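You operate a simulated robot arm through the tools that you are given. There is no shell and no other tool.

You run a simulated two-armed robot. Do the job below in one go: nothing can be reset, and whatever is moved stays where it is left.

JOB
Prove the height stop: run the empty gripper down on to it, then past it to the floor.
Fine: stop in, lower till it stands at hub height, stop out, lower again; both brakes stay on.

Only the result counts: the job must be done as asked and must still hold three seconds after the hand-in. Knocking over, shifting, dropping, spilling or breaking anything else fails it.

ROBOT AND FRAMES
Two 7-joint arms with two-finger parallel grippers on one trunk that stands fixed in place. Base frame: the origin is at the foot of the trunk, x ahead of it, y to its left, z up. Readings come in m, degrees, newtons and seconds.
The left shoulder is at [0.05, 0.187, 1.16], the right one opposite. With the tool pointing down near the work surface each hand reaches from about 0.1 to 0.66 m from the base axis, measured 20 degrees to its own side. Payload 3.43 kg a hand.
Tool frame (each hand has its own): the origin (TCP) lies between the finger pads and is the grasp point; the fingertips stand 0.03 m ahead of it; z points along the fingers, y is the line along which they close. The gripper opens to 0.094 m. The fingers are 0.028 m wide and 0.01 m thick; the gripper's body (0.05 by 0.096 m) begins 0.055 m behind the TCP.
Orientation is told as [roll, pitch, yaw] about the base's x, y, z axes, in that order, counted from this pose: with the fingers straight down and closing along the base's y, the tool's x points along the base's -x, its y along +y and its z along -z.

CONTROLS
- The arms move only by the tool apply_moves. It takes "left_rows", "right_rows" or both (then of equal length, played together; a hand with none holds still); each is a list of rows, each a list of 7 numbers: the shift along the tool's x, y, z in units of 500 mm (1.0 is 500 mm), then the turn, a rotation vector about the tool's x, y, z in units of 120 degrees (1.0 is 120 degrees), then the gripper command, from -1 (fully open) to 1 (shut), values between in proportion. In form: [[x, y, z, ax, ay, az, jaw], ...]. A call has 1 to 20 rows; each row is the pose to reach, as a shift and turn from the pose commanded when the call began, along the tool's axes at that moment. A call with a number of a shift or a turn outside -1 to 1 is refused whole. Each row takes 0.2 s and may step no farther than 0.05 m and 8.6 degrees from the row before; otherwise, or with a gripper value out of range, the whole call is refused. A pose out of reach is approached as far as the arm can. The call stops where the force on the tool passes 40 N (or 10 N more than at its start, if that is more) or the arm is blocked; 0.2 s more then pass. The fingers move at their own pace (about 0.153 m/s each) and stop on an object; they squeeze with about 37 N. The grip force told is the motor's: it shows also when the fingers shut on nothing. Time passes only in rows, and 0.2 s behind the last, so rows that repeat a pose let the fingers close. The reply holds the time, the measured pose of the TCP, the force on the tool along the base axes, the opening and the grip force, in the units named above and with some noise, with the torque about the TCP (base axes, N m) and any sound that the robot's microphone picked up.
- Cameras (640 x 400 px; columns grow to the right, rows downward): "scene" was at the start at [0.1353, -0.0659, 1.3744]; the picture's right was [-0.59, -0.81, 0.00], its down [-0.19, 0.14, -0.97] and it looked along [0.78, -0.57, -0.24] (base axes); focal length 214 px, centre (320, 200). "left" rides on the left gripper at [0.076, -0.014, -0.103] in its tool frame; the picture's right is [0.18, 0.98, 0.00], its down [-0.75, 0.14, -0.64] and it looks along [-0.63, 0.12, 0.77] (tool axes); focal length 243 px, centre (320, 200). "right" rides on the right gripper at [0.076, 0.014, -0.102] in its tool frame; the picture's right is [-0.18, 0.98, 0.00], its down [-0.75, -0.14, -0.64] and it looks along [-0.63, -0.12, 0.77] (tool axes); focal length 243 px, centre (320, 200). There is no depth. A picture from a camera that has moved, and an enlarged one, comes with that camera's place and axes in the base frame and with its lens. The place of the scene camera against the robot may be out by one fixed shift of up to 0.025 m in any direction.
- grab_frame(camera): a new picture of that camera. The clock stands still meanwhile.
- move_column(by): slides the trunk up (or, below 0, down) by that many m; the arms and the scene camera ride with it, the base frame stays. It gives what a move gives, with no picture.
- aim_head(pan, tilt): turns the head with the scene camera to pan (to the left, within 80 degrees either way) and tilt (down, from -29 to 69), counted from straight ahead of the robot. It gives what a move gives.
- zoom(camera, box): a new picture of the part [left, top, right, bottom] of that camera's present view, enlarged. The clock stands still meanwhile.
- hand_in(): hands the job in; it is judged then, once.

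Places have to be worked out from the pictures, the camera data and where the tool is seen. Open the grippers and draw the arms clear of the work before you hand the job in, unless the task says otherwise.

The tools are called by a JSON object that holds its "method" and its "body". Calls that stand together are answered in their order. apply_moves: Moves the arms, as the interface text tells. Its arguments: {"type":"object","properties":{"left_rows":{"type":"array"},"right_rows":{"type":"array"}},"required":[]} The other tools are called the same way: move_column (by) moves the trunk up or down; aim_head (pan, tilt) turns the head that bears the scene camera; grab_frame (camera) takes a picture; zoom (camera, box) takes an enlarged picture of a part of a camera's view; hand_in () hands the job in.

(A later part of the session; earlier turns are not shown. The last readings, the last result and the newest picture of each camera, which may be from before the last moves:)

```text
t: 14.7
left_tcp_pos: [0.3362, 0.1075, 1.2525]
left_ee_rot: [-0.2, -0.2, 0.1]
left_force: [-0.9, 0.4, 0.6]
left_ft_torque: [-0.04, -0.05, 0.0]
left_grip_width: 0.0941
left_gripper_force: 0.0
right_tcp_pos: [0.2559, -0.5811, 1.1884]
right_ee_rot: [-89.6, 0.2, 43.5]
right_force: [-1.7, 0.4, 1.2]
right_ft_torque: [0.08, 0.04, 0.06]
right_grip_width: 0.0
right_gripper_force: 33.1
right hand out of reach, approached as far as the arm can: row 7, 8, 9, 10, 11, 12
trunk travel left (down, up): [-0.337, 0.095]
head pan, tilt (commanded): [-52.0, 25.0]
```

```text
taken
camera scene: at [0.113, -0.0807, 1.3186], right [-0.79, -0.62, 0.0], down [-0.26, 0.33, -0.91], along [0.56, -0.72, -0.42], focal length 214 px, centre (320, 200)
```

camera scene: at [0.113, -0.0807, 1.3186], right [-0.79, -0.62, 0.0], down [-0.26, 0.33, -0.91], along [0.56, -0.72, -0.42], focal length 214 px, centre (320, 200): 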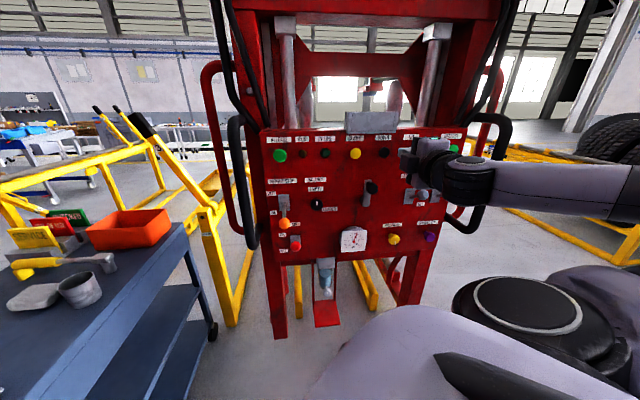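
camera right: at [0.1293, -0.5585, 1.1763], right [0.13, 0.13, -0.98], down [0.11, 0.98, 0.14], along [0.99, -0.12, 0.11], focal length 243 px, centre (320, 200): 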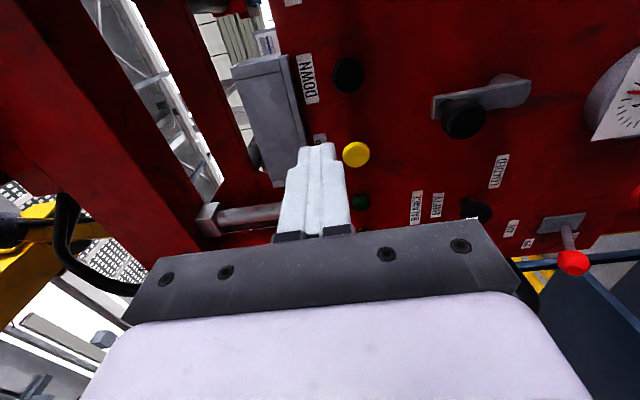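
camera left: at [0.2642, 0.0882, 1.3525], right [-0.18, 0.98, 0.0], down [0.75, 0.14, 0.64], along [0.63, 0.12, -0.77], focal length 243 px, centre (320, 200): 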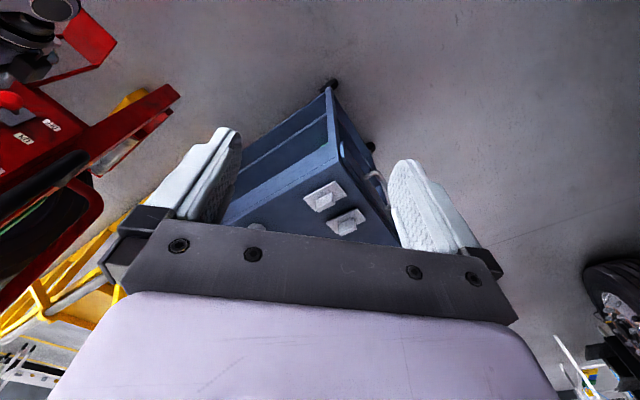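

The arm swung its elbow out to the right and the hand is near the DOWN column at [0.256, -0.581, 1.188]. I hold still for a few rows to let it settle and read the pose again.

{"method": "apply_moves", "body": {"right_rows": [[0, 0, 0, 0, 0, 0, 1], [0, 0, 0, 0, 0, 0, 1]]}}

{"method": "grab_frame", "body": {"camera": "right"}}

{"method": "zoom", "body": {"camera": "scene", "box": [340, 110, 500, 210]}}

{"method": "zoom", "body": {"camera": "scene", "box": [250, 180, 330, 230]}}

```text
t: 15.3
left_tcp_pos: [0.3411, 0.1031, 1.2489]
left_ee_rot: [0.0, 0.0, 0.0]
left_force: [-0.5, -0.1, 0.5]
left_ft_torque: [-0.01, 0.0, -0.01]
left_grip_width: 0.0941
left_gripper_force: 0.1
right_tcp_pos: [0.2581, -0.5844, 1.188]
right_ee_rot: [-89.6, -0.2, 43.2]
right_force: [-0.1, -0.2, -0.1]
right_ft_torque: [0.03, 0.02, 0.0]
right_grip_width: 0.0001
right_gripper_force: 33.3
trunk travel left (down, up): [-0.337, 0.095]
head pan, tilt (commanded): [-52.0, 25.0]
```

```text
taken
camera right: at [0.1321, -0.561, 1.1747], right [0.13, 0.13, -0.98], down [0.11, 0.98, 0.15], along [0.99, -0.13, 0.11], focal length 243 px, centre (320, 200)
```

right: 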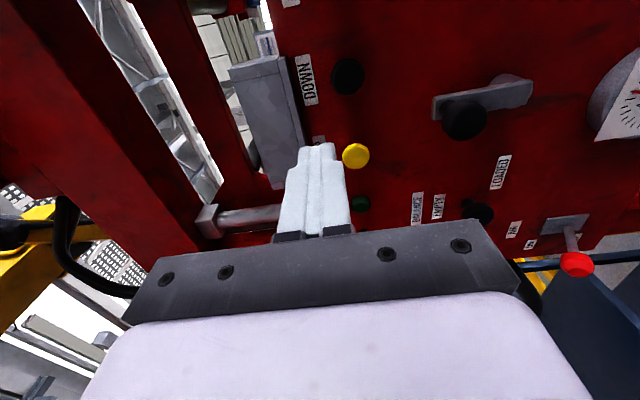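

```text
4.00 times, centred on (420, 160) of scene
camera zoom: at [0.1168, -0.0835, 1.3178], right [-0.79, -0.62, 0.0], down [-0.26, 0.33, -0.91], along [0.56, -0.71, -0.42], focal length 858 px, centre (-80, 360)
```

zoom: 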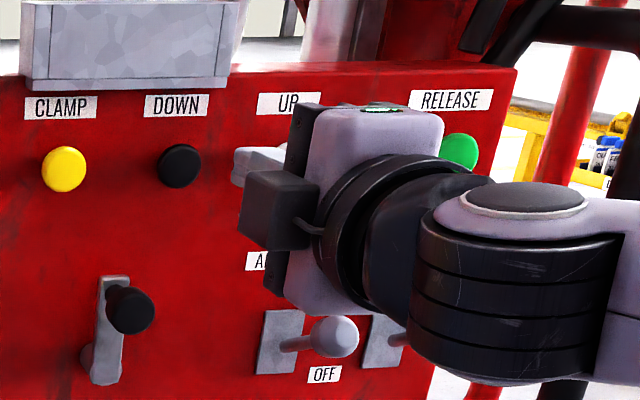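

```text
8.00 times, centred on (290, 205) of scene
camera zoom: at [0.1168, -0.0835, 1.3178], right [-0.79, -0.62, 0.0], down [-0.26, 0.33, -0.91], along [0.56, -0.71, -0.42], focal length 1716 px, centre (560, 160)
```

zoom: 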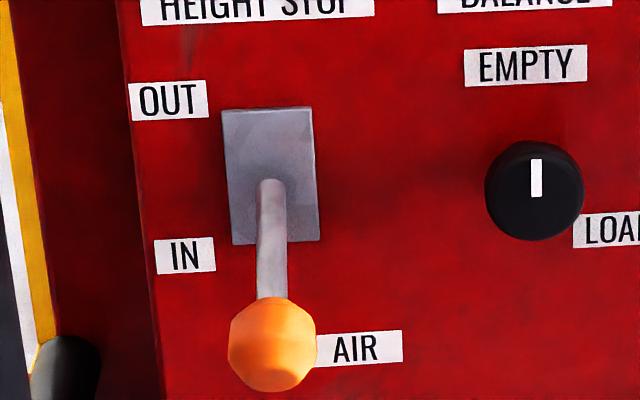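

HEIGHT STOP is confirmed IN and BALANCE is on EMPTY. DOWN lies about 11 mm to the right, 31 mm below and 0.12 m ahead of my fingertips, so I align and move to about 40 mm in front of it.

{"method": "apply_moves", "body": {"right_rows": [[0.0214, 0.031, 0, 0, 0, 0, 1], [0.0214, 0.062, 0.03, 0, 0, 0, 1], [0.0214, 0.062, 0.08, 0, 0, 0, 1], [0.0214, 0.062, 0.13, 0, 0, 0, 1], [0.0214, 0.062, 0.16, 0, 0, 0, 1], [0.0214, 0.062, 0.16, 0, 0, 0, 1]]}}

{"method": "grab_frame", "body": {"camera": "right"}}

{"method": "zoom", "body": {"camera": "scene", "box": [340, 120, 440, 182]}}

```text
t: 16.7
left_tcp_pos: [0.3405, 0.1036, 1.2506]
left_ee_rot: [-0.1, 0.0, 0.1]
left_force: [0.5, -0.3, -0.6]
left_ft_torque: [0.05, -0.03, 0.0]
left_grip_width: 0.0942
left_gripper_force: 0.0
right_tcp_pos: [0.2869, -0.6017, 1.1947]
right_ee_rot: [-89.7, -0.1, 43.2]
right_force: [0.4, 0.0, 0.5]
right_ft_torque: [0.01, 0.0, 0.01]
right_grip_width: 0.0
right_gripper_force: 32.4
right hand out of reach, approached as far as the arm can: row 1, 2, 3, 4, 5, 6
trunk travel left (down, up): [-0.337, 0.095]
head pan, tilt (commanded): [-52.0, 25.0]
```

```text
taken
camera right: at [0.16, -0.5793, 1.1806], right [0.13, 0.13, -0.98], down [0.11, 0.98, 0.15], along [0.99, -0.13, 0.11], focal length 243 px, centre (320, 200)
```

right: 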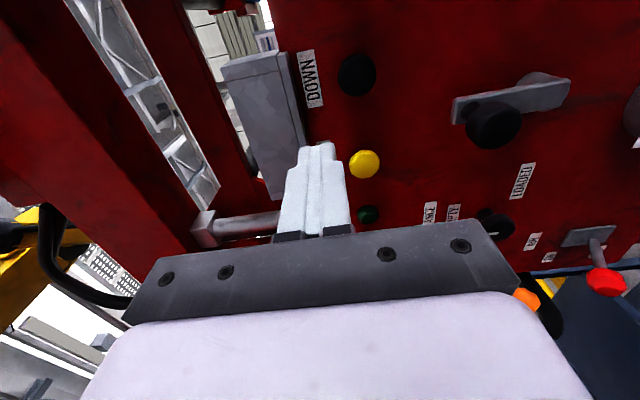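

```text
6.40 times, centred on (390, 151) of scene
camera zoom: at [0.1164, -0.0833, 1.3179], right [-0.79, -0.62, 0.0], down [-0.26, 0.33, -0.91], along [0.56, -0.71, -0.42], focal length 1373 px, centre (-128, 514)
```

zoom: 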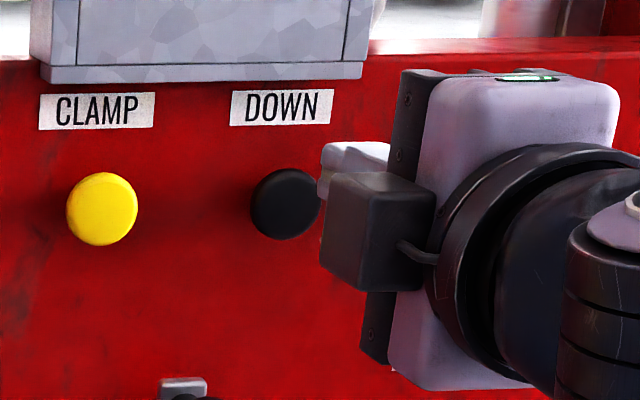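

The hand is against some joint limit here: it went 32 mm forward but not down or sideways. The roll about the tool axis is free for pressing a button, so I roll the hand by +30° at this safe distance to see whether that frees it.

{"method": "apply_moves", "body": {"right_rows": [[0, 0, -0.02, 0, 0, 0.0625, 1], [0, 0, -0.04, 0, 0, 0.125, 1], [0, 0, -0.04, 0, 0, 0.1875, 1], [0, 0, -0.04, 0, 0, 0.25, 1]]}}

{"method": "grab_frame", "body": {"camera": "scene"}}

```text
t: 17.7
left_tcp_pos: [0.341, 0.1029, 1.2505]
left_ee_rot: [0.0, 0.0, 0.0]
left_force: [-0.6, 0.0, 0.4]
left_ft_torque: [0.0, 0.0, -0.04]
left_grip_width: 0.0939
left_gripper_force: 0.2
right_tcp_pos: [0.2727, -0.5878, 1.1951]
right_ee_rot: [-89.9, -30.2, 43.2]
right_force: [-0.5, -0.1, -0.4]
right_ft_torque: [-0.02, -0.01, -0.02]
right_grip_width: 0.0
right_gripper_force: 32.9
trunk travel left (down, up): [-0.337, 0.095]
head pan, tilt (commanded): [-52.0, 25.0]
```

```text
taken
camera scene: at [0.1166, -0.0835, 1.3179], right [-0.79, -0.62, 0.0], down [-0.26, 0.33, -0.91], along [0.56, -0.71, -0.42], focal length 214 px, centre (320, 200)
```

scene: 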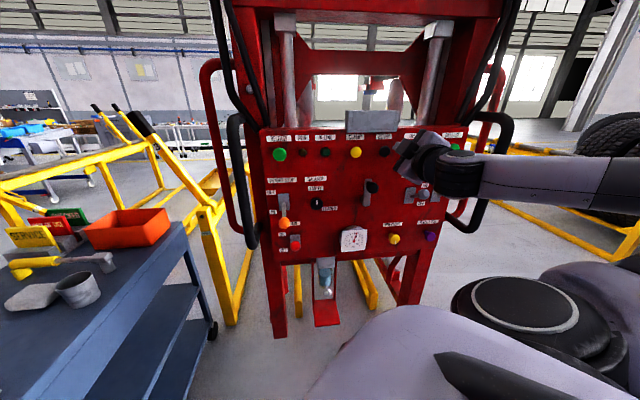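

The roll went through without a reach warning. I check the AIR lever in a zoom and try the sideways and downward alignment with DOWN again.

{"method": "zoom", "body": {"camera": "scene", "box": [250, 200, 330, 250]}}

{"method": "apply_moves", "body": {"right_rows": [[0.024, 0.0156, 0, 0, 0, 0, 1], [0.047, 0.031, 0, 0, 0, 0, 1], [0.071, 0.0468, 0, 0, 0, 0, 1], [0.071, 0.0468, 0, 0, 0, 0, 1]]}}

```text
8.00 times, centred on (290, 225) of scene
camera zoom: at [0.1166, -0.0835, 1.3179], right [-0.79, -0.62, 0.0], down [-0.26, 0.33, -0.91], along [0.56, -0.71, -0.42], focal length 1716 px, centre (560, 0)
```

zoom: 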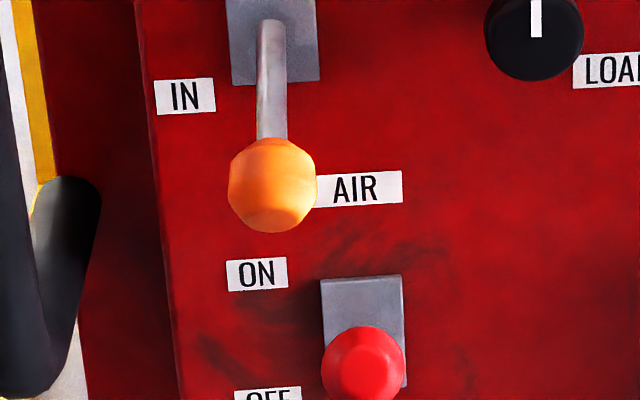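

```text
t: 18.7
left_tcp_pos: [0.3397, 0.1039, 1.2492]
left_ee_rot: [0.0, 0.1, 0.0]
left_force: [0.5, -0.8, 1.0]
left_ft_torque: [0.01, 0.0, -0.04]
left_grip_width: 0.0943
left_gripper_force: 0.0
right_tcp_pos: [0.2588, -0.6016, 1.1571]
right_ee_rot: [-89.9, -30.0, 43.1]
right_force: [0.1, -1.0, 0.0]
right_ft_torque: [-0.01, 0.02, 0.04]
right_grip_width: 0.0
right_gripper_force: 33.4
trunk travel left (down, up): [-0.337, 0.095]
head pan, tilt (commanded): [-52.0, 25.0]
```

It worked: TCP is at [0.259, -0.602, 1.157], straight in front of DOWN, with the AIR lever unchanged. I advance 0.07 m to leave about 40 mm to the button and look.

{"method": "apply_moves", "body": {"right_rows": [[0, 0, 0.05, 0, 0, 0, 1], [0, 0, 0.1, 0, 0, 0, 1], [0, 0, 0.14, 0, 0, 0, 1], [0, 0, 0.14, 0, 0, 0, 1]]}}

{"method": "grab_frame", "body": {"camera": "right"}}

{"method": "zoom", "body": {"camera": "scene", "box": [340, 120, 440, 182]}}

```text
t: 19.7
left_tcp_pos: [0.3411, 0.1033, 1.2488]
left_ee_rot: [0.0, 0.0, 0.1]
left_force: [0.3, 0.2, -0.3]
left_ft_torque: [0.0, -0.01, 0.01]
left_grip_width: 0.094
left_gripper_force: 0.2
right_tcp_pos: [0.3103, -0.6514, 1.1642]
right_ee_rot: [-89.5, -30.0, 43.3]
right_force: [-0.3, -0.7, 1.1]
right_ft_torque: [0.03, 0.02, 0.01]
right_grip_width: 0.0001
right_gripper_force: 33.1
right hand out of reach, approached as far as the arm can: row 3, 4
trunk travel left (down, up): [-0.337, 0.095]
head pan, tilt (commanded): [-52.0, 25.0]
```

```text
taken
camera right: at [0.1962, -0.6159, 1.1145], right [0.47, 0.45, -0.76], down [-0.02, 0.86, 0.5], along [0.88, -0.22, 0.41], focal length 243 px, centre (320, 200)
```

right: 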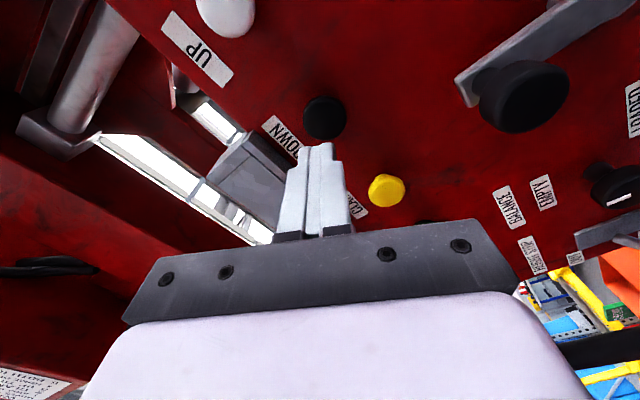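

```text
6.40 times, centred on (390, 151) of scene
camera zoom: at [0.1166, -0.0834, 1.3179], right [-0.79, -0.62, 0.0], down [-0.26, 0.33, -0.91], along [0.56, -0.71, -0.42], focal length 1373 px, centre (-128, 514)
```

zoom: 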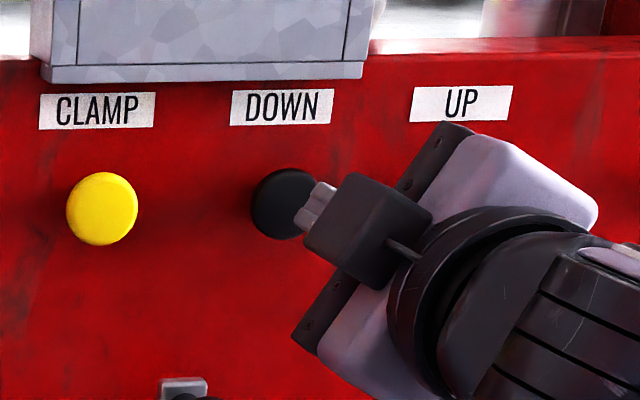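

I reached [0.310, -0.651, 1.164] before the limit came back; DOWN is confirmed at [0.354, -0.704, 1.155]. I roll the hand another 30° at this spot, since that freed it before.

{"method": "apply_moves", "body": {"right_rows": [[0, 0, -0.02, 0, 0, 0.0625, 1], [0, 0, -0.02, 0, 0, 0.125, 1], [0, 0, -0.02, 0, 0, 0.1875, 1], [0, 0, -0.02, 0, 0, 0.25, 1], [0, 0, -0.02, 0, 0, 0.25, 1]]}}

{"method": "grab_frame", "body": {"camera": "right"}}

```text
t: 20.9
left_tcp_pos: [0.3412, 0.1041, 1.2504]
left_ee_rot: [0.0, 0.0, 0.0]
left_force: [-0.3, -1.2, -0.3]
left_ft_torque: [0.02, -0.02, -0.01]
left_grip_width: 0.0939
left_gripper_force: 0.1
right_tcp_pos: [0.3028, -0.6419, 1.1638]
right_ee_rot: [-89.8, -60.0, 43.0]
right_force: [0.5, 0.3, 0.3]
right_ft_torque: [0.02, -0.03, 0.01]
right_grip_width: 0.0003
right_gripper_force: 32.2
trunk travel left (down, up): [-0.337, 0.095]
head pan, tilt (commanded): [-52.0, 25.0]
```

```text
taken
camera right: at [0.2131, -0.5852, 1.0914], right [0.69, 0.65, -0.33], down [-0.25, 0.64, 0.72], along [0.68, -0.41, 0.6], focal length 243 px, centre (320, 200)
```

right: 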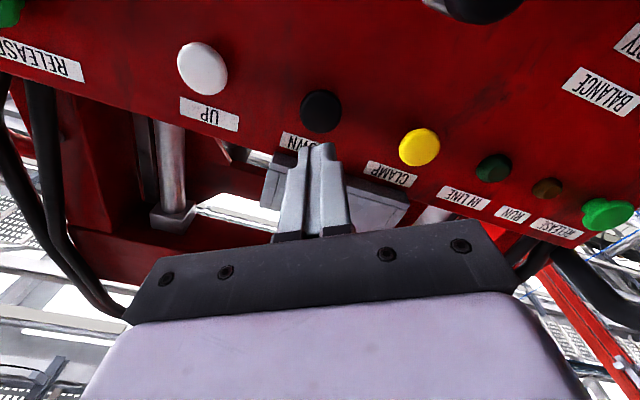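

No reach warning this time. I correct 3 mm right and 7 mm down and advance 0.04 m, which should leave about 10 mm to the DOWN button.

{"method": "apply_moves", "body": {"right_rows": [[0.0152, 0.0018, 0.0, 0, 0, 0, 1], [0.0152, 0.0018, 0.03, 0, 0, 0, 1], [0.0152, 0.0018, 0.06, 0, 0, 0, 1], [0.0152, 0.0018, 0.08, 0, 0, 0, 1], [0.0152, 0.0018, 0.08, 0, 0, 0, 1]]}}

{"method": "grab_frame", "body": {"camera": "right"}}

{"method": "zoom", "body": {"camera": "scene", "box": [340, 120, 440, 182]}}

{"method": "zoom", "body": {"camera": "scene", "box": [260, 40, 480, 178]}}

```text
t: 22.1
left_tcp_pos: [0.3406, 0.1039, 1.2505]
left_ee_rot: [0.0, 0.0, 0.0]
left_force: [-0.2, -0.1, 0.9]
left_ft_torque: [0.02, 0.03, 0.0]
left_grip_width: 0.0941
left_gripper_force: 0.0
right_tcp_pos: [0.3275, -0.674, 1.1562]
right_ee_rot: [-89.8, -59.9, 43.0]
right_force: [0.2, 0.4, 0.1]
right_ft_torque: [0.02, 0.0, -0.03]
right_grip_width: 0.0
right_gripper_force: 33.2
trunk travel left (down, up): [-0.337, 0.095]
head pan, tilt (commanded): [-52.0, 25.0]
```

```text
taken
camera right: at [0.2383, -0.6165, 1.0839], right [0.69, 0.65, -0.33], down [-0.25, 0.64, 0.72], along [0.68, -0.41, 0.6], focal length 243 px, centre (320, 200)
```

right: 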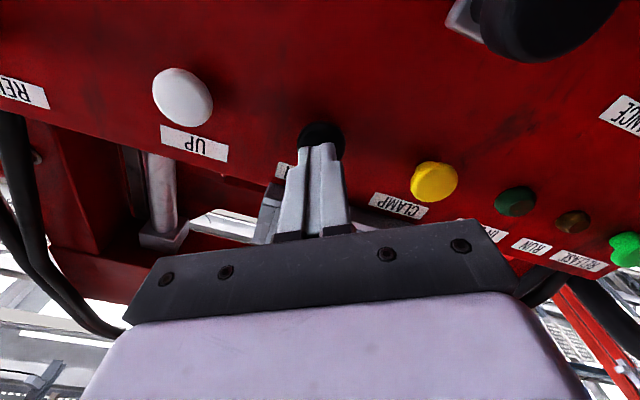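

```text
6.40 times, centred on (390, 151) of scene
camera zoom: at [0.1166, -0.0834, 1.3179], right [-0.79, -0.62, 0.0], down [-0.26, 0.33, -0.91], along [0.56, -0.71, -0.42], focal length 1373 px, centre (-128, 514)
```

zoom: 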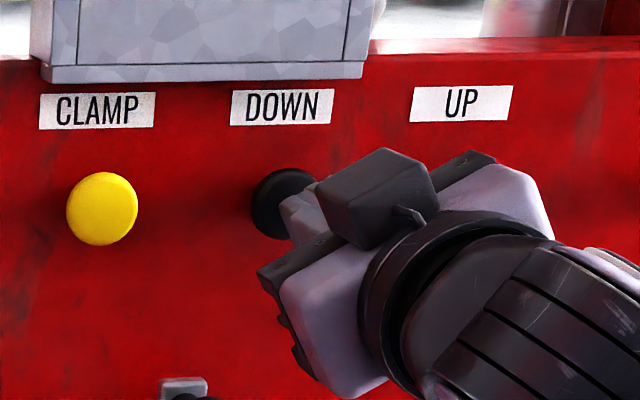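

```text
2.90 times, centred on (370, 109) of scene
camera zoom: at [0.1166, -0.0834, 1.3179], right [-0.79, -0.62, 0.0], down [-0.26, 0.33, -0.91], along [0.56, -0.71, -0.42], focal length 622 px, centre (175, 464)
```

zoom: 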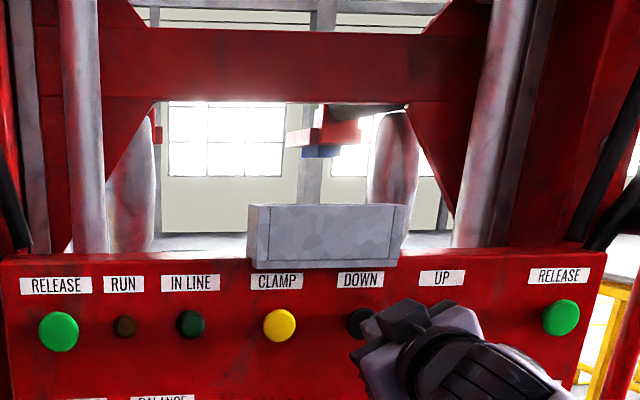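

The fingertips are about 10 mm short of DOWN and centred on it (lateral 0.223, z 1.156). I press forward gently in small steps and watch the force, then see what moves.

{"method": "apply_moves", "body": {"right_rows": [[0, 0, 0.01, 0, 0, 0, 1], [0, 0, 0.02, 0, 0, 0, 1], [0, 0, 0.026, 0, 0, 0, 1], [0, 0, 0.032, 0, 0, 0, 1], [0, 0, 0.036, 0, 0, 0, 1]]}}

{"method": "grab_frame", "body": {"camera": "right"}}

{"method": "zoom", "body": {"camera": "scene", "box": [260, 40, 480, 178]}}

```text
t: 23.3
left_tcp_pos: [0.3411, 0.103, 1.2504]
left_ee_rot: [0.0, 0.0, -0.1]
left_force: [0.1, -0.4, -0.5]
left_ft_torque: [-0.01, -0.02, -0.04]
left_grip_width: 0.0937
left_gripper_force: 0.3
right_tcp_pos: [0.3401, -0.6874, 1.1573]
right_ee_rot: [-89.8, -60.1, 43.1]
right_force: [-1.4, 2.1, -0.8]
right_ft_torque: [0.0, 0.03, 0.07]
right_grip_width: 0.0
right_gripper_force: 33.0
trunk travel left (down, up): [-0.337, 0.095]
head pan, tilt (commanded): [-52.0, 25.0]
```

```text
taken
camera right: at [0.2505, -0.6294, 1.0843], right [0.69, 0.65, -0.33], down [-0.25, 0.64, 0.72], along [0.68, -0.41, 0.6], focal length 243 px, centre (320, 200)
```

right: 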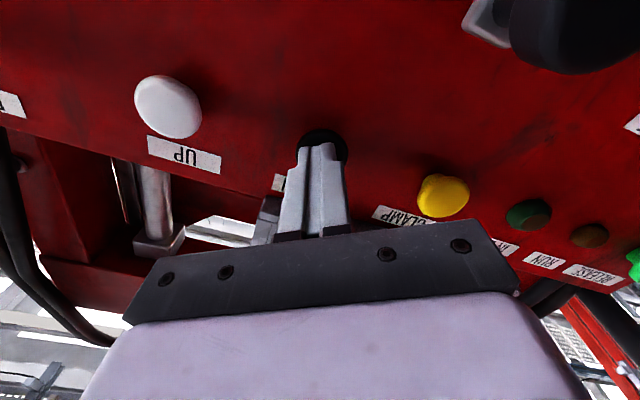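

```text
2.90 times, centred on (370, 109) of scene
camera zoom: at [0.1164, -0.0832, 1.3179], right [-0.79, -0.62, 0.0], down [-0.26, 0.33, -0.91], along [0.56, -0.71, -0.42], focal length 622 px, centre (175, 464)
```

zoom: 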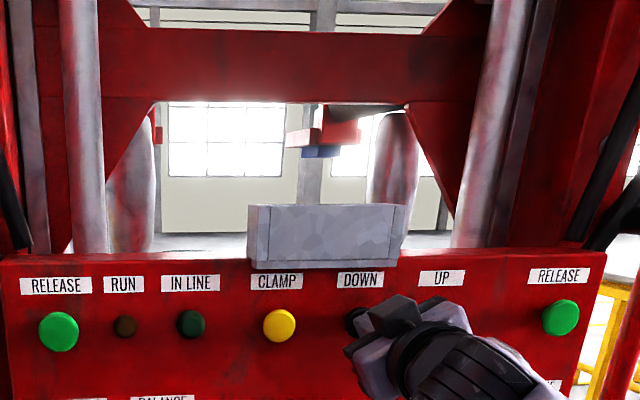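

A light contact force of about 2.6 N shows the fingertips have reached the button, but nothing has moved yet. I press on in 2 mm steps.

{"method": "apply_moves", "body": {"right_rows": [[0, 0, 0.004, 0, 0, 0, 1], [0, 0, 0.008, 0, 0, 0, 1], [0, 0, 0.012, 0, 0, 0, 1], [0, 0, 0.012, 0, 0, 0, 1]]}}

{"method": "zoom", "body": {"camera": "scene", "box": [260, 40, 480, 178]}}

```text
t: 24.3
left_tcp_pos: [0.3407, 0.1031, 1.2506]
left_ee_rot: [0.0, 0.0, 0.0]
left_force: [0.2, 0.2, -0.7]
left_ft_torque: [0.0, -0.01, 0.02]
left_grip_width: 0.0939
left_gripper_force: 0.0
right_tcp_pos: [0.3439, -0.6915, 1.1572]
right_ee_rot: [-89.9, -60.0, 43.1]
right_force: [-3.9, 4.4, -2.0]
right_ft_torque: [-0.03, 0.04, 0.1]
right_grip_width: 0.0003
right_gripper_force: 33.3
trunk travel left (down, up): [-0.337, 0.095]
head pan, tilt (commanded): [-52.0, 25.0]
heard: click
```

```text
2.90 times, centred on (370, 109) of scene
camera zoom: at [0.1162, -0.083, 1.3179], right [-0.79, -0.62, 0.0], down [-0.26, 0.33, -0.91], along [0.56, -0.71, -0.42], focal length 622 px, centre (175, 464)
```

zoom: 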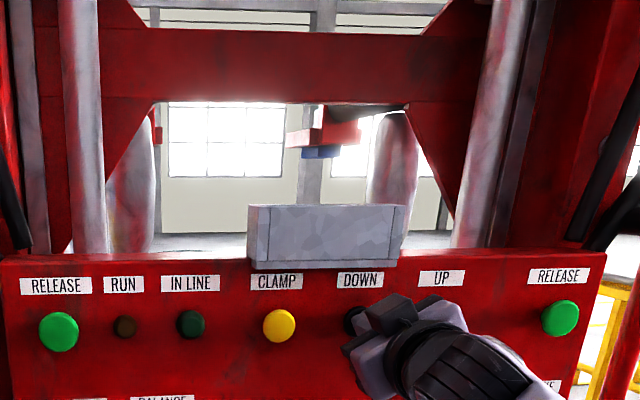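

A click was heard: the DOWN button has switched at about 6 N, and the red beam seems a few pixels lower. I hold the press and watch.

{"method": "apply_moves", "body": {"right_rows": [[0, 0, 0.001, 0, 0, 0, 1], [0, 0, 0.001, 0, 0, 0, 1], [0, 0, 0.001, 0, 0, 0, 1], [0, 0, 0.001, 0, 0, 0, 1], [0, 0, 0.001, 0, 0, 0, 1]]}}

{"method": "grab_frame", "body": {"camera": "scene"}}

{"method": "zoom", "body": {"camera": "scene", "box": [260, 40, 480, 178]}}

```text
t: 25.5
left_tcp_pos: [0.3397, 0.1038, 1.2508]
left_ee_rot: [0.0, 0.0, 0.1]
left_force: [0.2, -0.1, -0.3]
left_ft_torque: [-0.03, -0.01, 0.0]
left_grip_width: 0.0941
left_gripper_force: 0.0
right_tcp_pos: [0.3453, -0.6913, 1.1571]
right_ee_rot: [-90.0, -59.9, 43.2]
right_force: [-5.1, 7.0, -3.7]
right_ft_torque: [0.03, 0.04, 0.08]
right_grip_width: 0.0
right_gripper_force: 32.6
trunk travel left (down, up): [-0.337, 0.095]
head pan, tilt (commanded): [-52.0, 25.0]
```

```text
taken
camera scene: at [0.116, -0.0829, 1.318], right [-0.79, -0.62, 0.0], down [-0.26, 0.33, -0.91], along [0.56, -0.71, -0.42], focal length 214 px, centre (320, 200)
```

scene: 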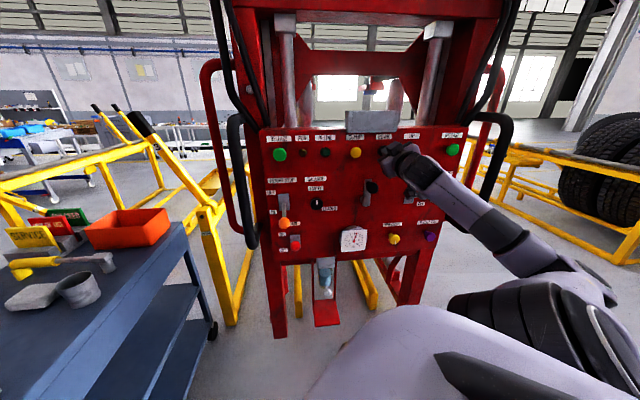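

```text
2.90 times, centred on (370, 109) of scene
camera zoom: at [0.116, -0.0829, 1.318], right [-0.79, -0.62, 0.0], down [-0.26, 0.33, -0.91], along [0.56, -0.71, -0.42], focal length 622 px, centre (175, 464)
```

zoom: 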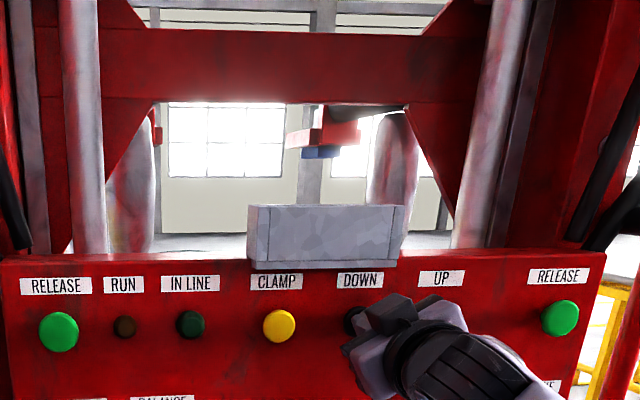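

The click came, but I see no clear motion after 1.2 s of pressing. I zoom on candidate moving parts and keep holding for two more seconds to compare.

{"method": "zoom", "body": {"camera": "scene", "box": [340, 60, 440, 122]}}

{"method": "zoom", "body": {"camera": "scene", "box": [300, 240, 380, 290]}}

{"method": "apply_moves", "body": {"right_rows": [[0, 0, 0.002, 0, 0, 0, 1], [0, 0, 0.004, 0, 0, 0, 1], [0, 0, 0.004, 0, 0, 0, 1], [0, 0, 0.004, 0, 0, 0, 1], [0, 0, 0.004, 0, 0, 0, 1], [0, 0, 0.004, 0, 0, 0, 1], [0, 0, 0.004, 0, 0, 0, 1], [0, 0, 0.004, 0, 0, 0, 1], [0, 0, 0.004, 0, 0, 0, 1], [0, 0, 0.004, 0, 0, 0, 1]]}}

{"method": "zoom", "body": {"camera": "scene", "box": [340, 60, 440, 122]}}

{"method": "zoom", "body": {"camera": "scene", "box": [260, 40, 480, 178]}}

```text
6.40 times, centred on (390, 91) of scene
camera zoom: at [0.116, -0.0829, 1.318], right [-0.79, -0.62, 0.0], down [-0.26, 0.33, -0.91], along [0.56, -0.71, -0.42], focal length 1373 px, centre (-128, 898)
```

zoom: 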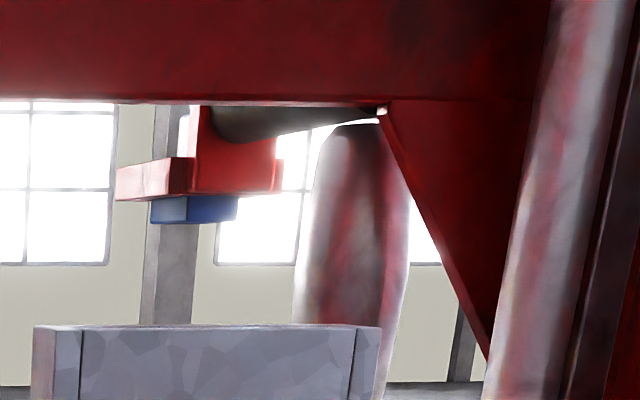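

```text
8.00 times, centred on (340, 265) of scene
camera zoom: at [0.116, -0.0829, 1.318], right [-0.79, -0.62, 0.0], down [-0.26, 0.33, -0.91], along [0.56, -0.71, -0.42], focal length 1716 px, centre (160, -320)
```

zoom: 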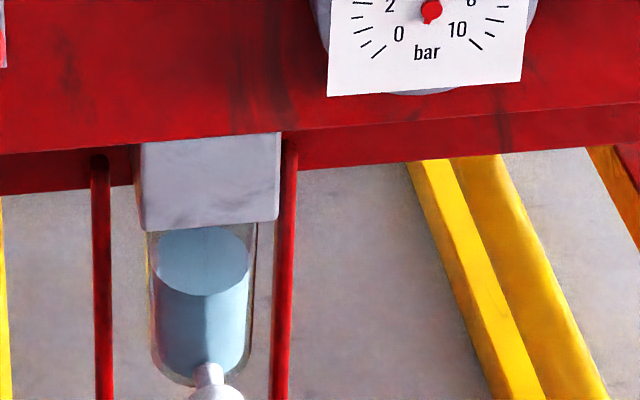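

```text
t: 27.7
left_tcp_pos: [0.3379, 0.1051, 1.2501]
left_ee_rot: [0.0, -0.1, 0.0]
left_force: [-0.9, 1.0, -0.8]
left_ft_torque: [0.0, -0.03, -0.02]
left_grip_width: 0.0942
left_gripper_force: 0.0
right_tcp_pos: [0.3451, -0.6922, 1.1587]
right_ee_rot: [-90.0, -59.9, 43.3]
right_force: [-15.8, 17.2, -9.6]
right_ft_torque: [0.08, 0.13, 0.18]
right_grip_width: 0.0
right_gripper_force: 32.5
trunk travel left (down, up): [-0.337, 0.095]
head pan, tilt (commanded): [-52.0, 25.0]
```

```text
6.40 times, centred on (390, 91) of scene
camera zoom: at [0.115, -0.0821, 1.3181], right [-0.79, -0.62, 0.0], down [-0.26, 0.33, -0.91], along [0.56, -0.71, -0.42], focal length 1373 px, centre (-128, 898)
```

zoom: 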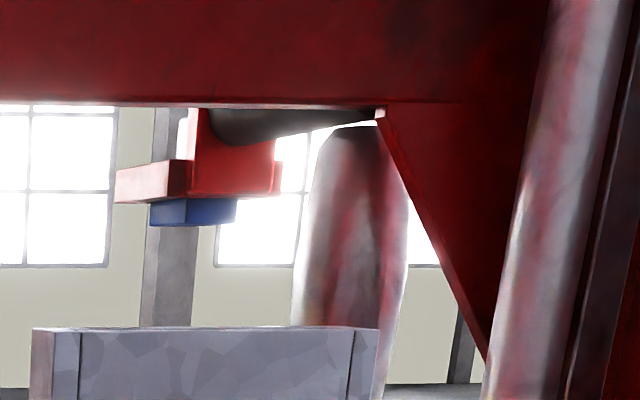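

```text
2.90 times, centred on (370, 109) of scene
camera zoom: at [0.115, -0.0821, 1.3181], right [-0.79, -0.62, 0.0], down [-0.26, 0.33, -0.91], along [0.56, -0.71, -0.42], focal length 622 px, centre (175, 464)
```

zoom: 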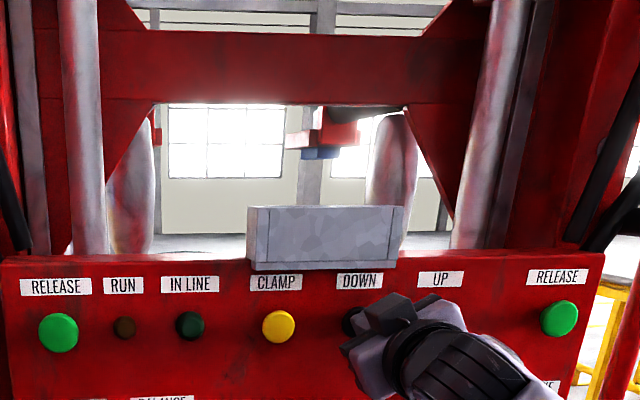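

The button is bottomed (25 N, no further travel) but nothing visible has changed relative to the frame. I look up and down the machine to find its gripper while still holding the button.

{"method": "aim_head", "body": {"pan": -47, "tilt": -15}}

{"method": "grab_frame", "body": {"camera": "scene"}}

{"method": "aim_head", "body": {"pan": -47, "tilt": 55}}

{"method": "grab_frame", "body": {"camera": "scene"}}

```text
t: 28.8
left_tcp_pos: [0.3399, 0.1047, 1.2511]
left_ee_rot: [-0.2, -0.1, 0.0]
left_force: [0.5, 0.8, -0.2]
left_ft_torque: [0.01, 0.03, 0.0]
left_grip_width: 0.0938
left_gripper_force: 0.1
right_tcp_pos: [0.3457, -0.6914, 1.1583]
right_ee_rot: [-90.1, -60.1, 43.5]
right_force: [-14.2, 15.7, -6.4]
right_ft_torque: [0.03, 0.08, 0.14]
right_grip_width: 0.0001
right_gripper_force: 32.7
trunk travel left (down, up): [-0.337, 0.095]
head pan, tilt (commanded): [-47.0, -15.0]
```

```text
taken
camera scene: at [0.113, -0.0683, 1.3809], right [-0.73, -0.68, 0.0], down [0.18, -0.19, -0.97], along [0.66, -0.71, 0.26], focal length 214 px, centre (320, 200)
```

scene: 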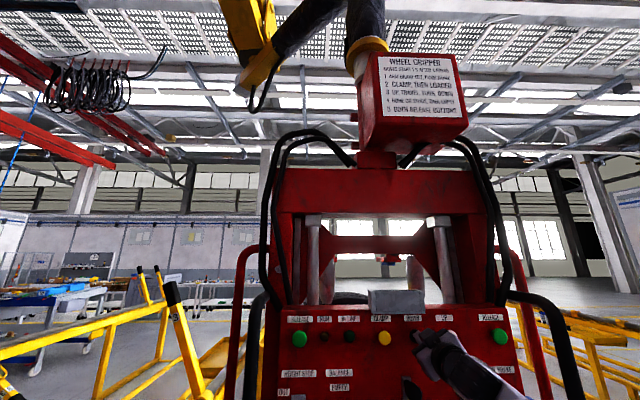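

```text
t: 30.2
left_tcp_pos: [0.3393, 0.105, 1.2504]
left_ee_rot: [-0.1, 0.0, 0.0]
left_force: [1.2, 0.0, 0.4]
left_ft_torque: [0.0, 0.0, -0.03]
left_grip_width: 0.094
left_gripper_force: 0.0
right_tcp_pos: [0.344, -0.6915, 1.1586]
right_ee_rot: [-90.2, -60.0, 43.4]
right_force: [-13.7, 12.2, -3.4]
right_ft_torque: [-0.03, 0.0, 0.12]
right_grip_width: 0.0
right_gripper_force: 33.0
trunk travel left (down, up): [-0.337, 0.095]
head pan, tilt (commanded): [-47.0, 55.0]
```

```text
taken
camera scene: at [0.1075, -0.0622, 1.2742], right [-0.73, -0.68, 0.0], down [-0.56, 0.6, -0.58], along [0.39, -0.42, -0.82], focal length 214 px, centre (320, 200)
```

scene: 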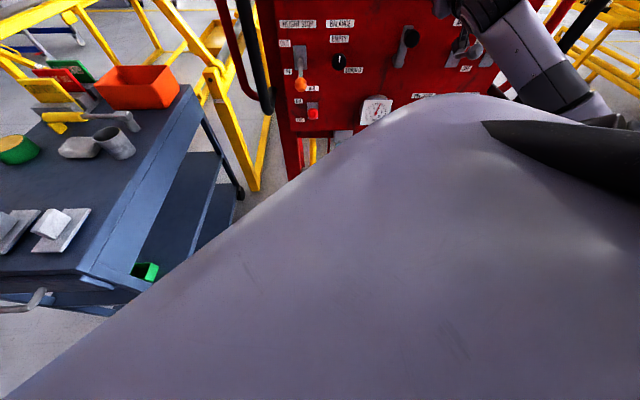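

There's an instruction plate, "WHEEL GRIPPER", on a red box above, and the whole machine hangs from an overhead arm. I look up again and read the plate.

{"method": "aim_head", "body": {"pan": -47, "tilt": -15}}

{"method": "zoom", "body": {"camera": "scene", "box": [370, 50, 470, 112]}}

{"method": "grab_frame", "body": {"camera": "scene"}}

{"method": "grab_frame", "body": {"camera": "right"}}

```text
t: 31.6
left_tcp_pos: [0.3387, 0.1052, 1.2506]
left_ee_rot: [-0.1, 0.0, 0.0]
left_force: [-0.4, 0.4, 0.0]
left_ft_torque: [0.02, 0.0, 0.0]
left_grip_width: 0.0943
left_gripper_force: 0.1
right_tcp_pos: [0.3452, -0.6914, 1.1582]
right_ee_rot: [-90.2, -60.0, 43.5]
right_force: [-12.3, 10.7, -0.3]
right_ft_torque: [-0.09, -0.07, 0.08]
right_grip_width: 0.0
right_gripper_force: 33.2
trunk travel left (down, up): [-0.337, 0.095]
head pan, tilt (commanded): [-47.0, -15.0]
```

```text
6.40 times, centred on (420, 81) of scene
camera zoom: at [0.113, -0.0681, 1.3809], right [-0.73, -0.68, 0.0], down [0.18, -0.19, -0.97], along [0.66, -0.71, 0.26], focal length 1373 px, centre (-320, 962)
```

zoom: 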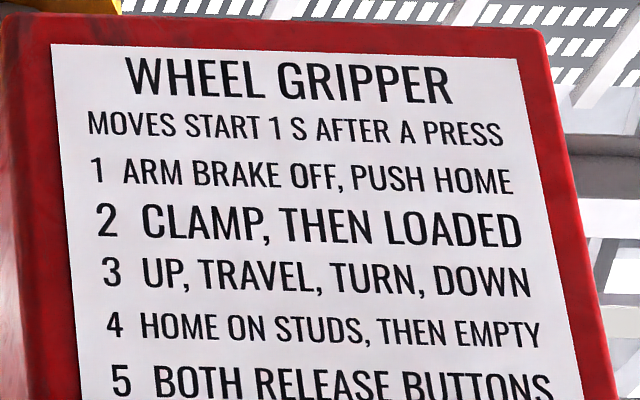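

```text
taken
camera scene: at [0.113, -0.0681, 1.3809], right [-0.73, -0.68, 0.0], down [0.18, -0.19, -0.97], along [0.66, -0.71, 0.26], focal length 214 px, centre (320, 200)
```

scene: 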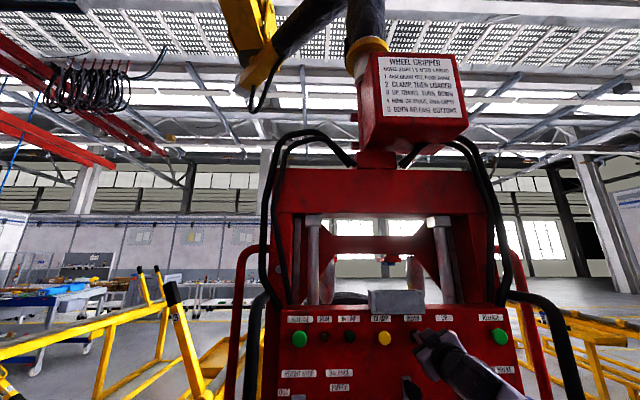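

```text
taken
camera right: at [0.2551, -0.6343, 1.0858], right [0.69, 0.65, -0.33], down [-0.26, 0.64, 0.72], along [0.68, -0.41, 0.61], focal length 243 px, centre (320, 200)
```

right: 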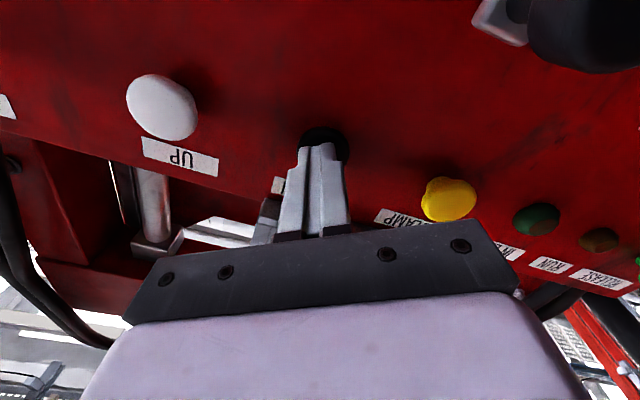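

The plate says "MOVES START 1 S AFTER A PRESS", so the whole hanging unit, panel included, probably moves down once the button is let go and the hand is clear. I aim the head back at the panel, then release the button by withdrawing about 0.17 m straight back.

{"method": "aim_head", "body": {"pan": -50, "tilt": 20}}

{"method": "grab_frame", "body": {"camera": "scene"}}

{"method": "apply_moves", "body": {"right_rows": [[0, 0, -0.09, 0, 0, 0, 1], [0, 0, -0.18, 0, 0, 0, 1], [0, 0, -0.27, 0, 0, 0, 1], [0, 0, -0.34, 0, 0, 0, 1]]}}

{"method": "grab_frame", "body": {"camera": "scene"}}

```text
t: 32.6
left_tcp_pos: [0.3392, 0.1053, 1.251]
left_ee_rot: [-0.1, -0.1, 0.1]
left_force: [0.0, 0.2, -0.6]
left_ft_torque: [0.01, 0.03, 0.01]
left_grip_width: 0.094
left_gripper_force: 0.1
right_tcp_pos: [0.3443, -0.6924, 1.1592]
right_ee_rot: [-90.2, -60.0, 43.4]
right_force: [-12.1, 9.6, 0.4]
right_ft_torque: [-0.06, -0.07, 0.03]
right_grip_width: 0.0004
right_gripper_force: 33.1
trunk travel left (down, up): [-0.337, 0.095]
head pan, tilt (commanded): [-50.0, 20.0]
```

```text
taken
camera scene: at [0.118, -0.0806, 1.3264], right [-0.77, -0.64, 0.0], down [-0.22, 0.26, -0.94], along [0.6, -0.72, -0.34], focal length 214 px, centre (320, 200)
```

scene: 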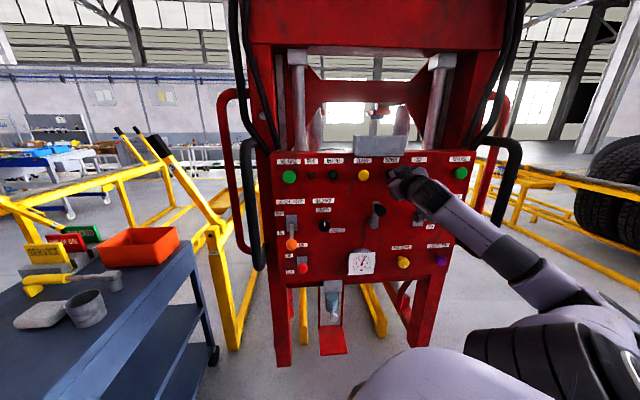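

```text
t: 33.6
left_tcp_pos: [0.3415, 0.1036, 1.2504]
left_ee_rot: [0.1, -0.1, 0.0]
left_force: [0.1, -0.2, -0.3]
left_ft_torque: [-0.01, 0.01, -0.01]
left_grip_width: 0.094
left_gripper_force: 0.0
right_tcp_pos: [0.2365, -0.5979, 1.1623]
right_ee_rot: [-89.8, -60.0, 43.2]
right_force: [0.4, -0.9, -0.2]
right_ft_torque: [-0.02, -0.01, 0.0]
right_grip_width: 0.0001
right_gripper_force: 32.5
right hand out of reach, approached as far as the arm can: row 4
trunk travel left (down, up): [-0.337, 0.095]
head pan, tilt (commanded): [-50.0, 20.0]
```

```text
taken
camera scene: at [0.1195, -0.0822, 1.326], right [-0.77, -0.64, 0.0], down [-0.22, 0.26, -0.94], along [0.6, -0.72, -0.34], focal length 214 px, centre (320, 200)
```

scene: 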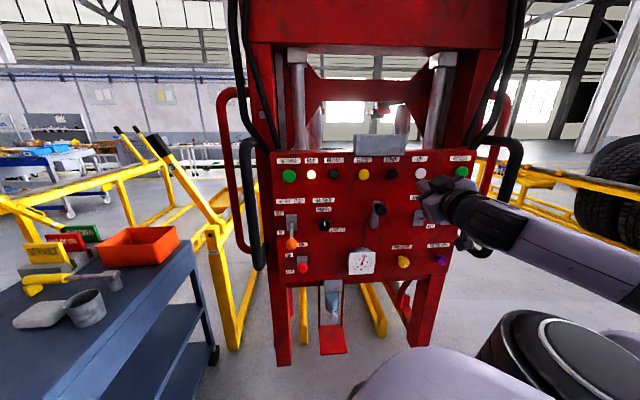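

The RUN lamp has lit up after the release, so the lowering is under way. I hold clear and watch the panel.

{"method": "apply_moves", "body": {"right_rows": [[0, 0, 0, 0, 0, 0, 1], [0, 0, 0, 0, 0, 0, 1], [0, 0, 0, 0, 0, 0, 1], [0, 0, 0, 0, 0, 0, 1], [0, 0, 0, 0, 0, 0, 1]]}}

{"method": "grab_frame", "body": {"camera": "scene"}}

{"method": "grab_frame", "body": {"camera": "right"}}

```text
t: 34.8
left_tcp_pos: [0.3423, 0.1042, 1.249]
left_ee_rot: [0.0, 0.1, 0.0]
left_force: [-0.3, -0.9, 0.4]
left_ft_torque: [0.01, -0.01, -0.01]
left_grip_width: 0.0938
left_gripper_force: 0.1
right_tcp_pos: [0.2376, -0.5977, 1.1629]
right_ee_rot: [-89.8, -60.0, 43.1]
right_force: [0.3, -0.9, -1.1]
right_ft_torque: [-0.01, 0.01, 0.01]
right_grip_width: 0.0001
right_gripper_force: 33.1
trunk travel left (down, up): [-0.337, 0.095]
head pan, tilt (commanded): [-50.0, 20.0]
```

```text
taken
camera scene: at [0.1197, -0.0822, 1.326], right [-0.77, -0.64, 0.0], down [-0.22, 0.26, -0.94], along [0.6, -0.72, -0.34], focal length 214 px, centre (320, 200)
```

scene: 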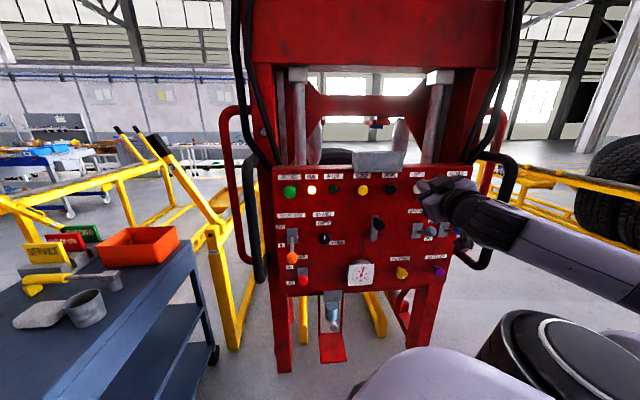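

```text
taken
camera right: at [0.1469, -0.5407, 1.0906], right [0.69, 0.65, -0.33], down [-0.25, 0.64, 0.72], along [0.68, -0.41, 0.6], focal length 243 px, centre (320, 200)
```

right: 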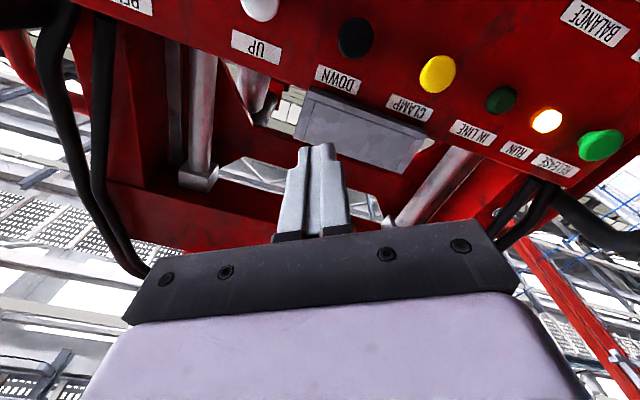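

The RUN lamp is lit and the whole unit is sinking steadily, about 15 px so far. I keep holding clear until it stands.

{"method": "apply_moves", "body": {"right_rows": [[0, 0, 0, 0, 0, 0, 1], [0, 0, 0, 0, 0, 0, 1], [0, 0, 0, 0, 0, 0, 1], [0, 0, 0, 0, 0, 0, 1], [0, 0, 0, 0, 0, 0, 1], [0, 0, 0, 0, 0, 0, 1], [0, 0, 0, 0, 0, 0, 1], [0, 0, 0, 0, 0, 0, 1]]}}

{"method": "grab_frame", "body": {"camera": "scene"}}

```text
t: 36.6
left_tcp_pos: [0.3395, 0.1034, 1.2505]
left_ee_rot: [0.0, 0.1, 0.0]
left_force: [-0.2, -0.1, -0.4]
left_ft_torque: [0.03, 0.03, 0.0]
left_grip_width: 0.0938
left_gripper_force: 0.2
right_tcp_pos: [0.2362, -0.5986, 1.1627]
right_ee_rot: [-89.8, -60.0, 43.1]
right_force: [0.8, 0.4, -0.2]
right_ft_torque: [0.02, 0.0, -0.02]
right_grip_width: 0.0002
right_gripper_force: 33.2
trunk travel left (down, up): [-0.337, 0.095]
head pan, tilt (commanded): [-50.0, 20.0]
```

```text
taken
camera scene: at [0.1197, -0.0822, 1.326], right [-0.77, -0.64, 0.0], down [-0.22, 0.26, -0.94], along [0.6, -0.72, -0.34], focal length 214 px, centre (320, 200)
```

scene: 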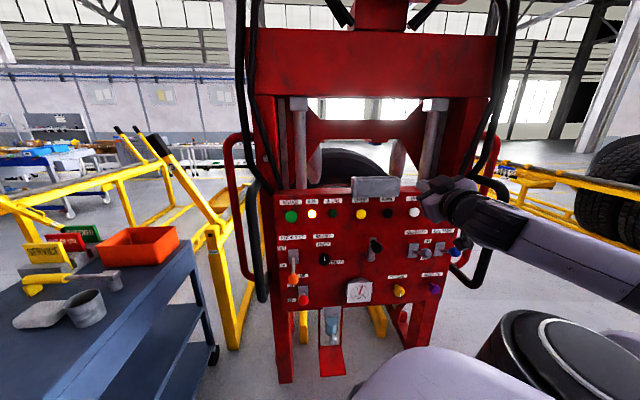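

Still lowering with RUN lit, about 0.07 m in the last 1.8 s. I keep waiting.

{"method": "apply_moves", "body": {"right_rows": [[0, 0, 0, 0, 0, 0, 1], [0, 0, 0, 0, 0, 0, 1], [0, 0, 0, 0, 0, 0, 1], [0, 0, 0, 0, 0, 0, 1], [0, 0, 0, 0, 0, 0, 1], [0, 0, 0, 0, 0, 0, 1], [0, 0, 0, 0, 0, 0, 1], [0, 0, 0, 0, 0, 0, 1]]}}

{"method": "grab_frame", "body": {"camera": "scene"}}

```text
t: 38.4
left_tcp_pos: [0.3404, 0.1033, 1.2494]
left_ee_rot: [0.1, 0.0, 0.0]
left_force: [0.2, -0.6, -0.2]
left_ft_torque: [0.03, 0.01, 0.03]
left_grip_width: 0.0942
left_gripper_force: 0.1
right_tcp_pos: [0.236, -0.5983, 1.1632]
right_ee_rot: [-89.7, -60.0, 43.1]
right_force: [0.4, 0.8, 0.1]
right_ft_torque: [0.01, 0.01, 0.01]
right_grip_width: 0.0
right_gripper_force: 33.1
trunk travel left (down, up): [-0.337, 0.095]
head pan, tilt (commanded): [-50.0, 20.0]
```

```text
taken
camera scene: at [0.1197, -0.0822, 1.326], right [-0.77, -0.64, 0.0], down [-0.22, 0.26, -0.94], along [0.6, -0.72, -0.34], focal length 214 px, centre (320, 200)
```

scene: 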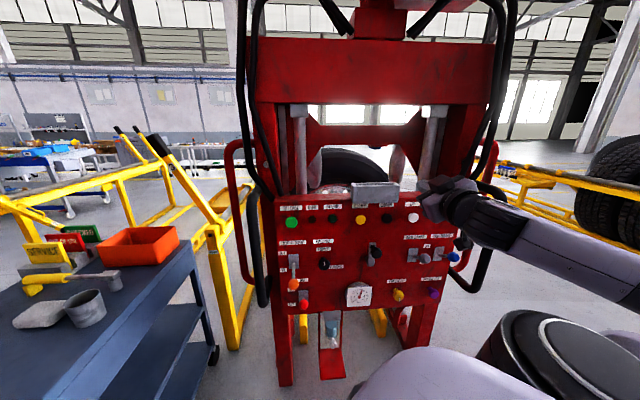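

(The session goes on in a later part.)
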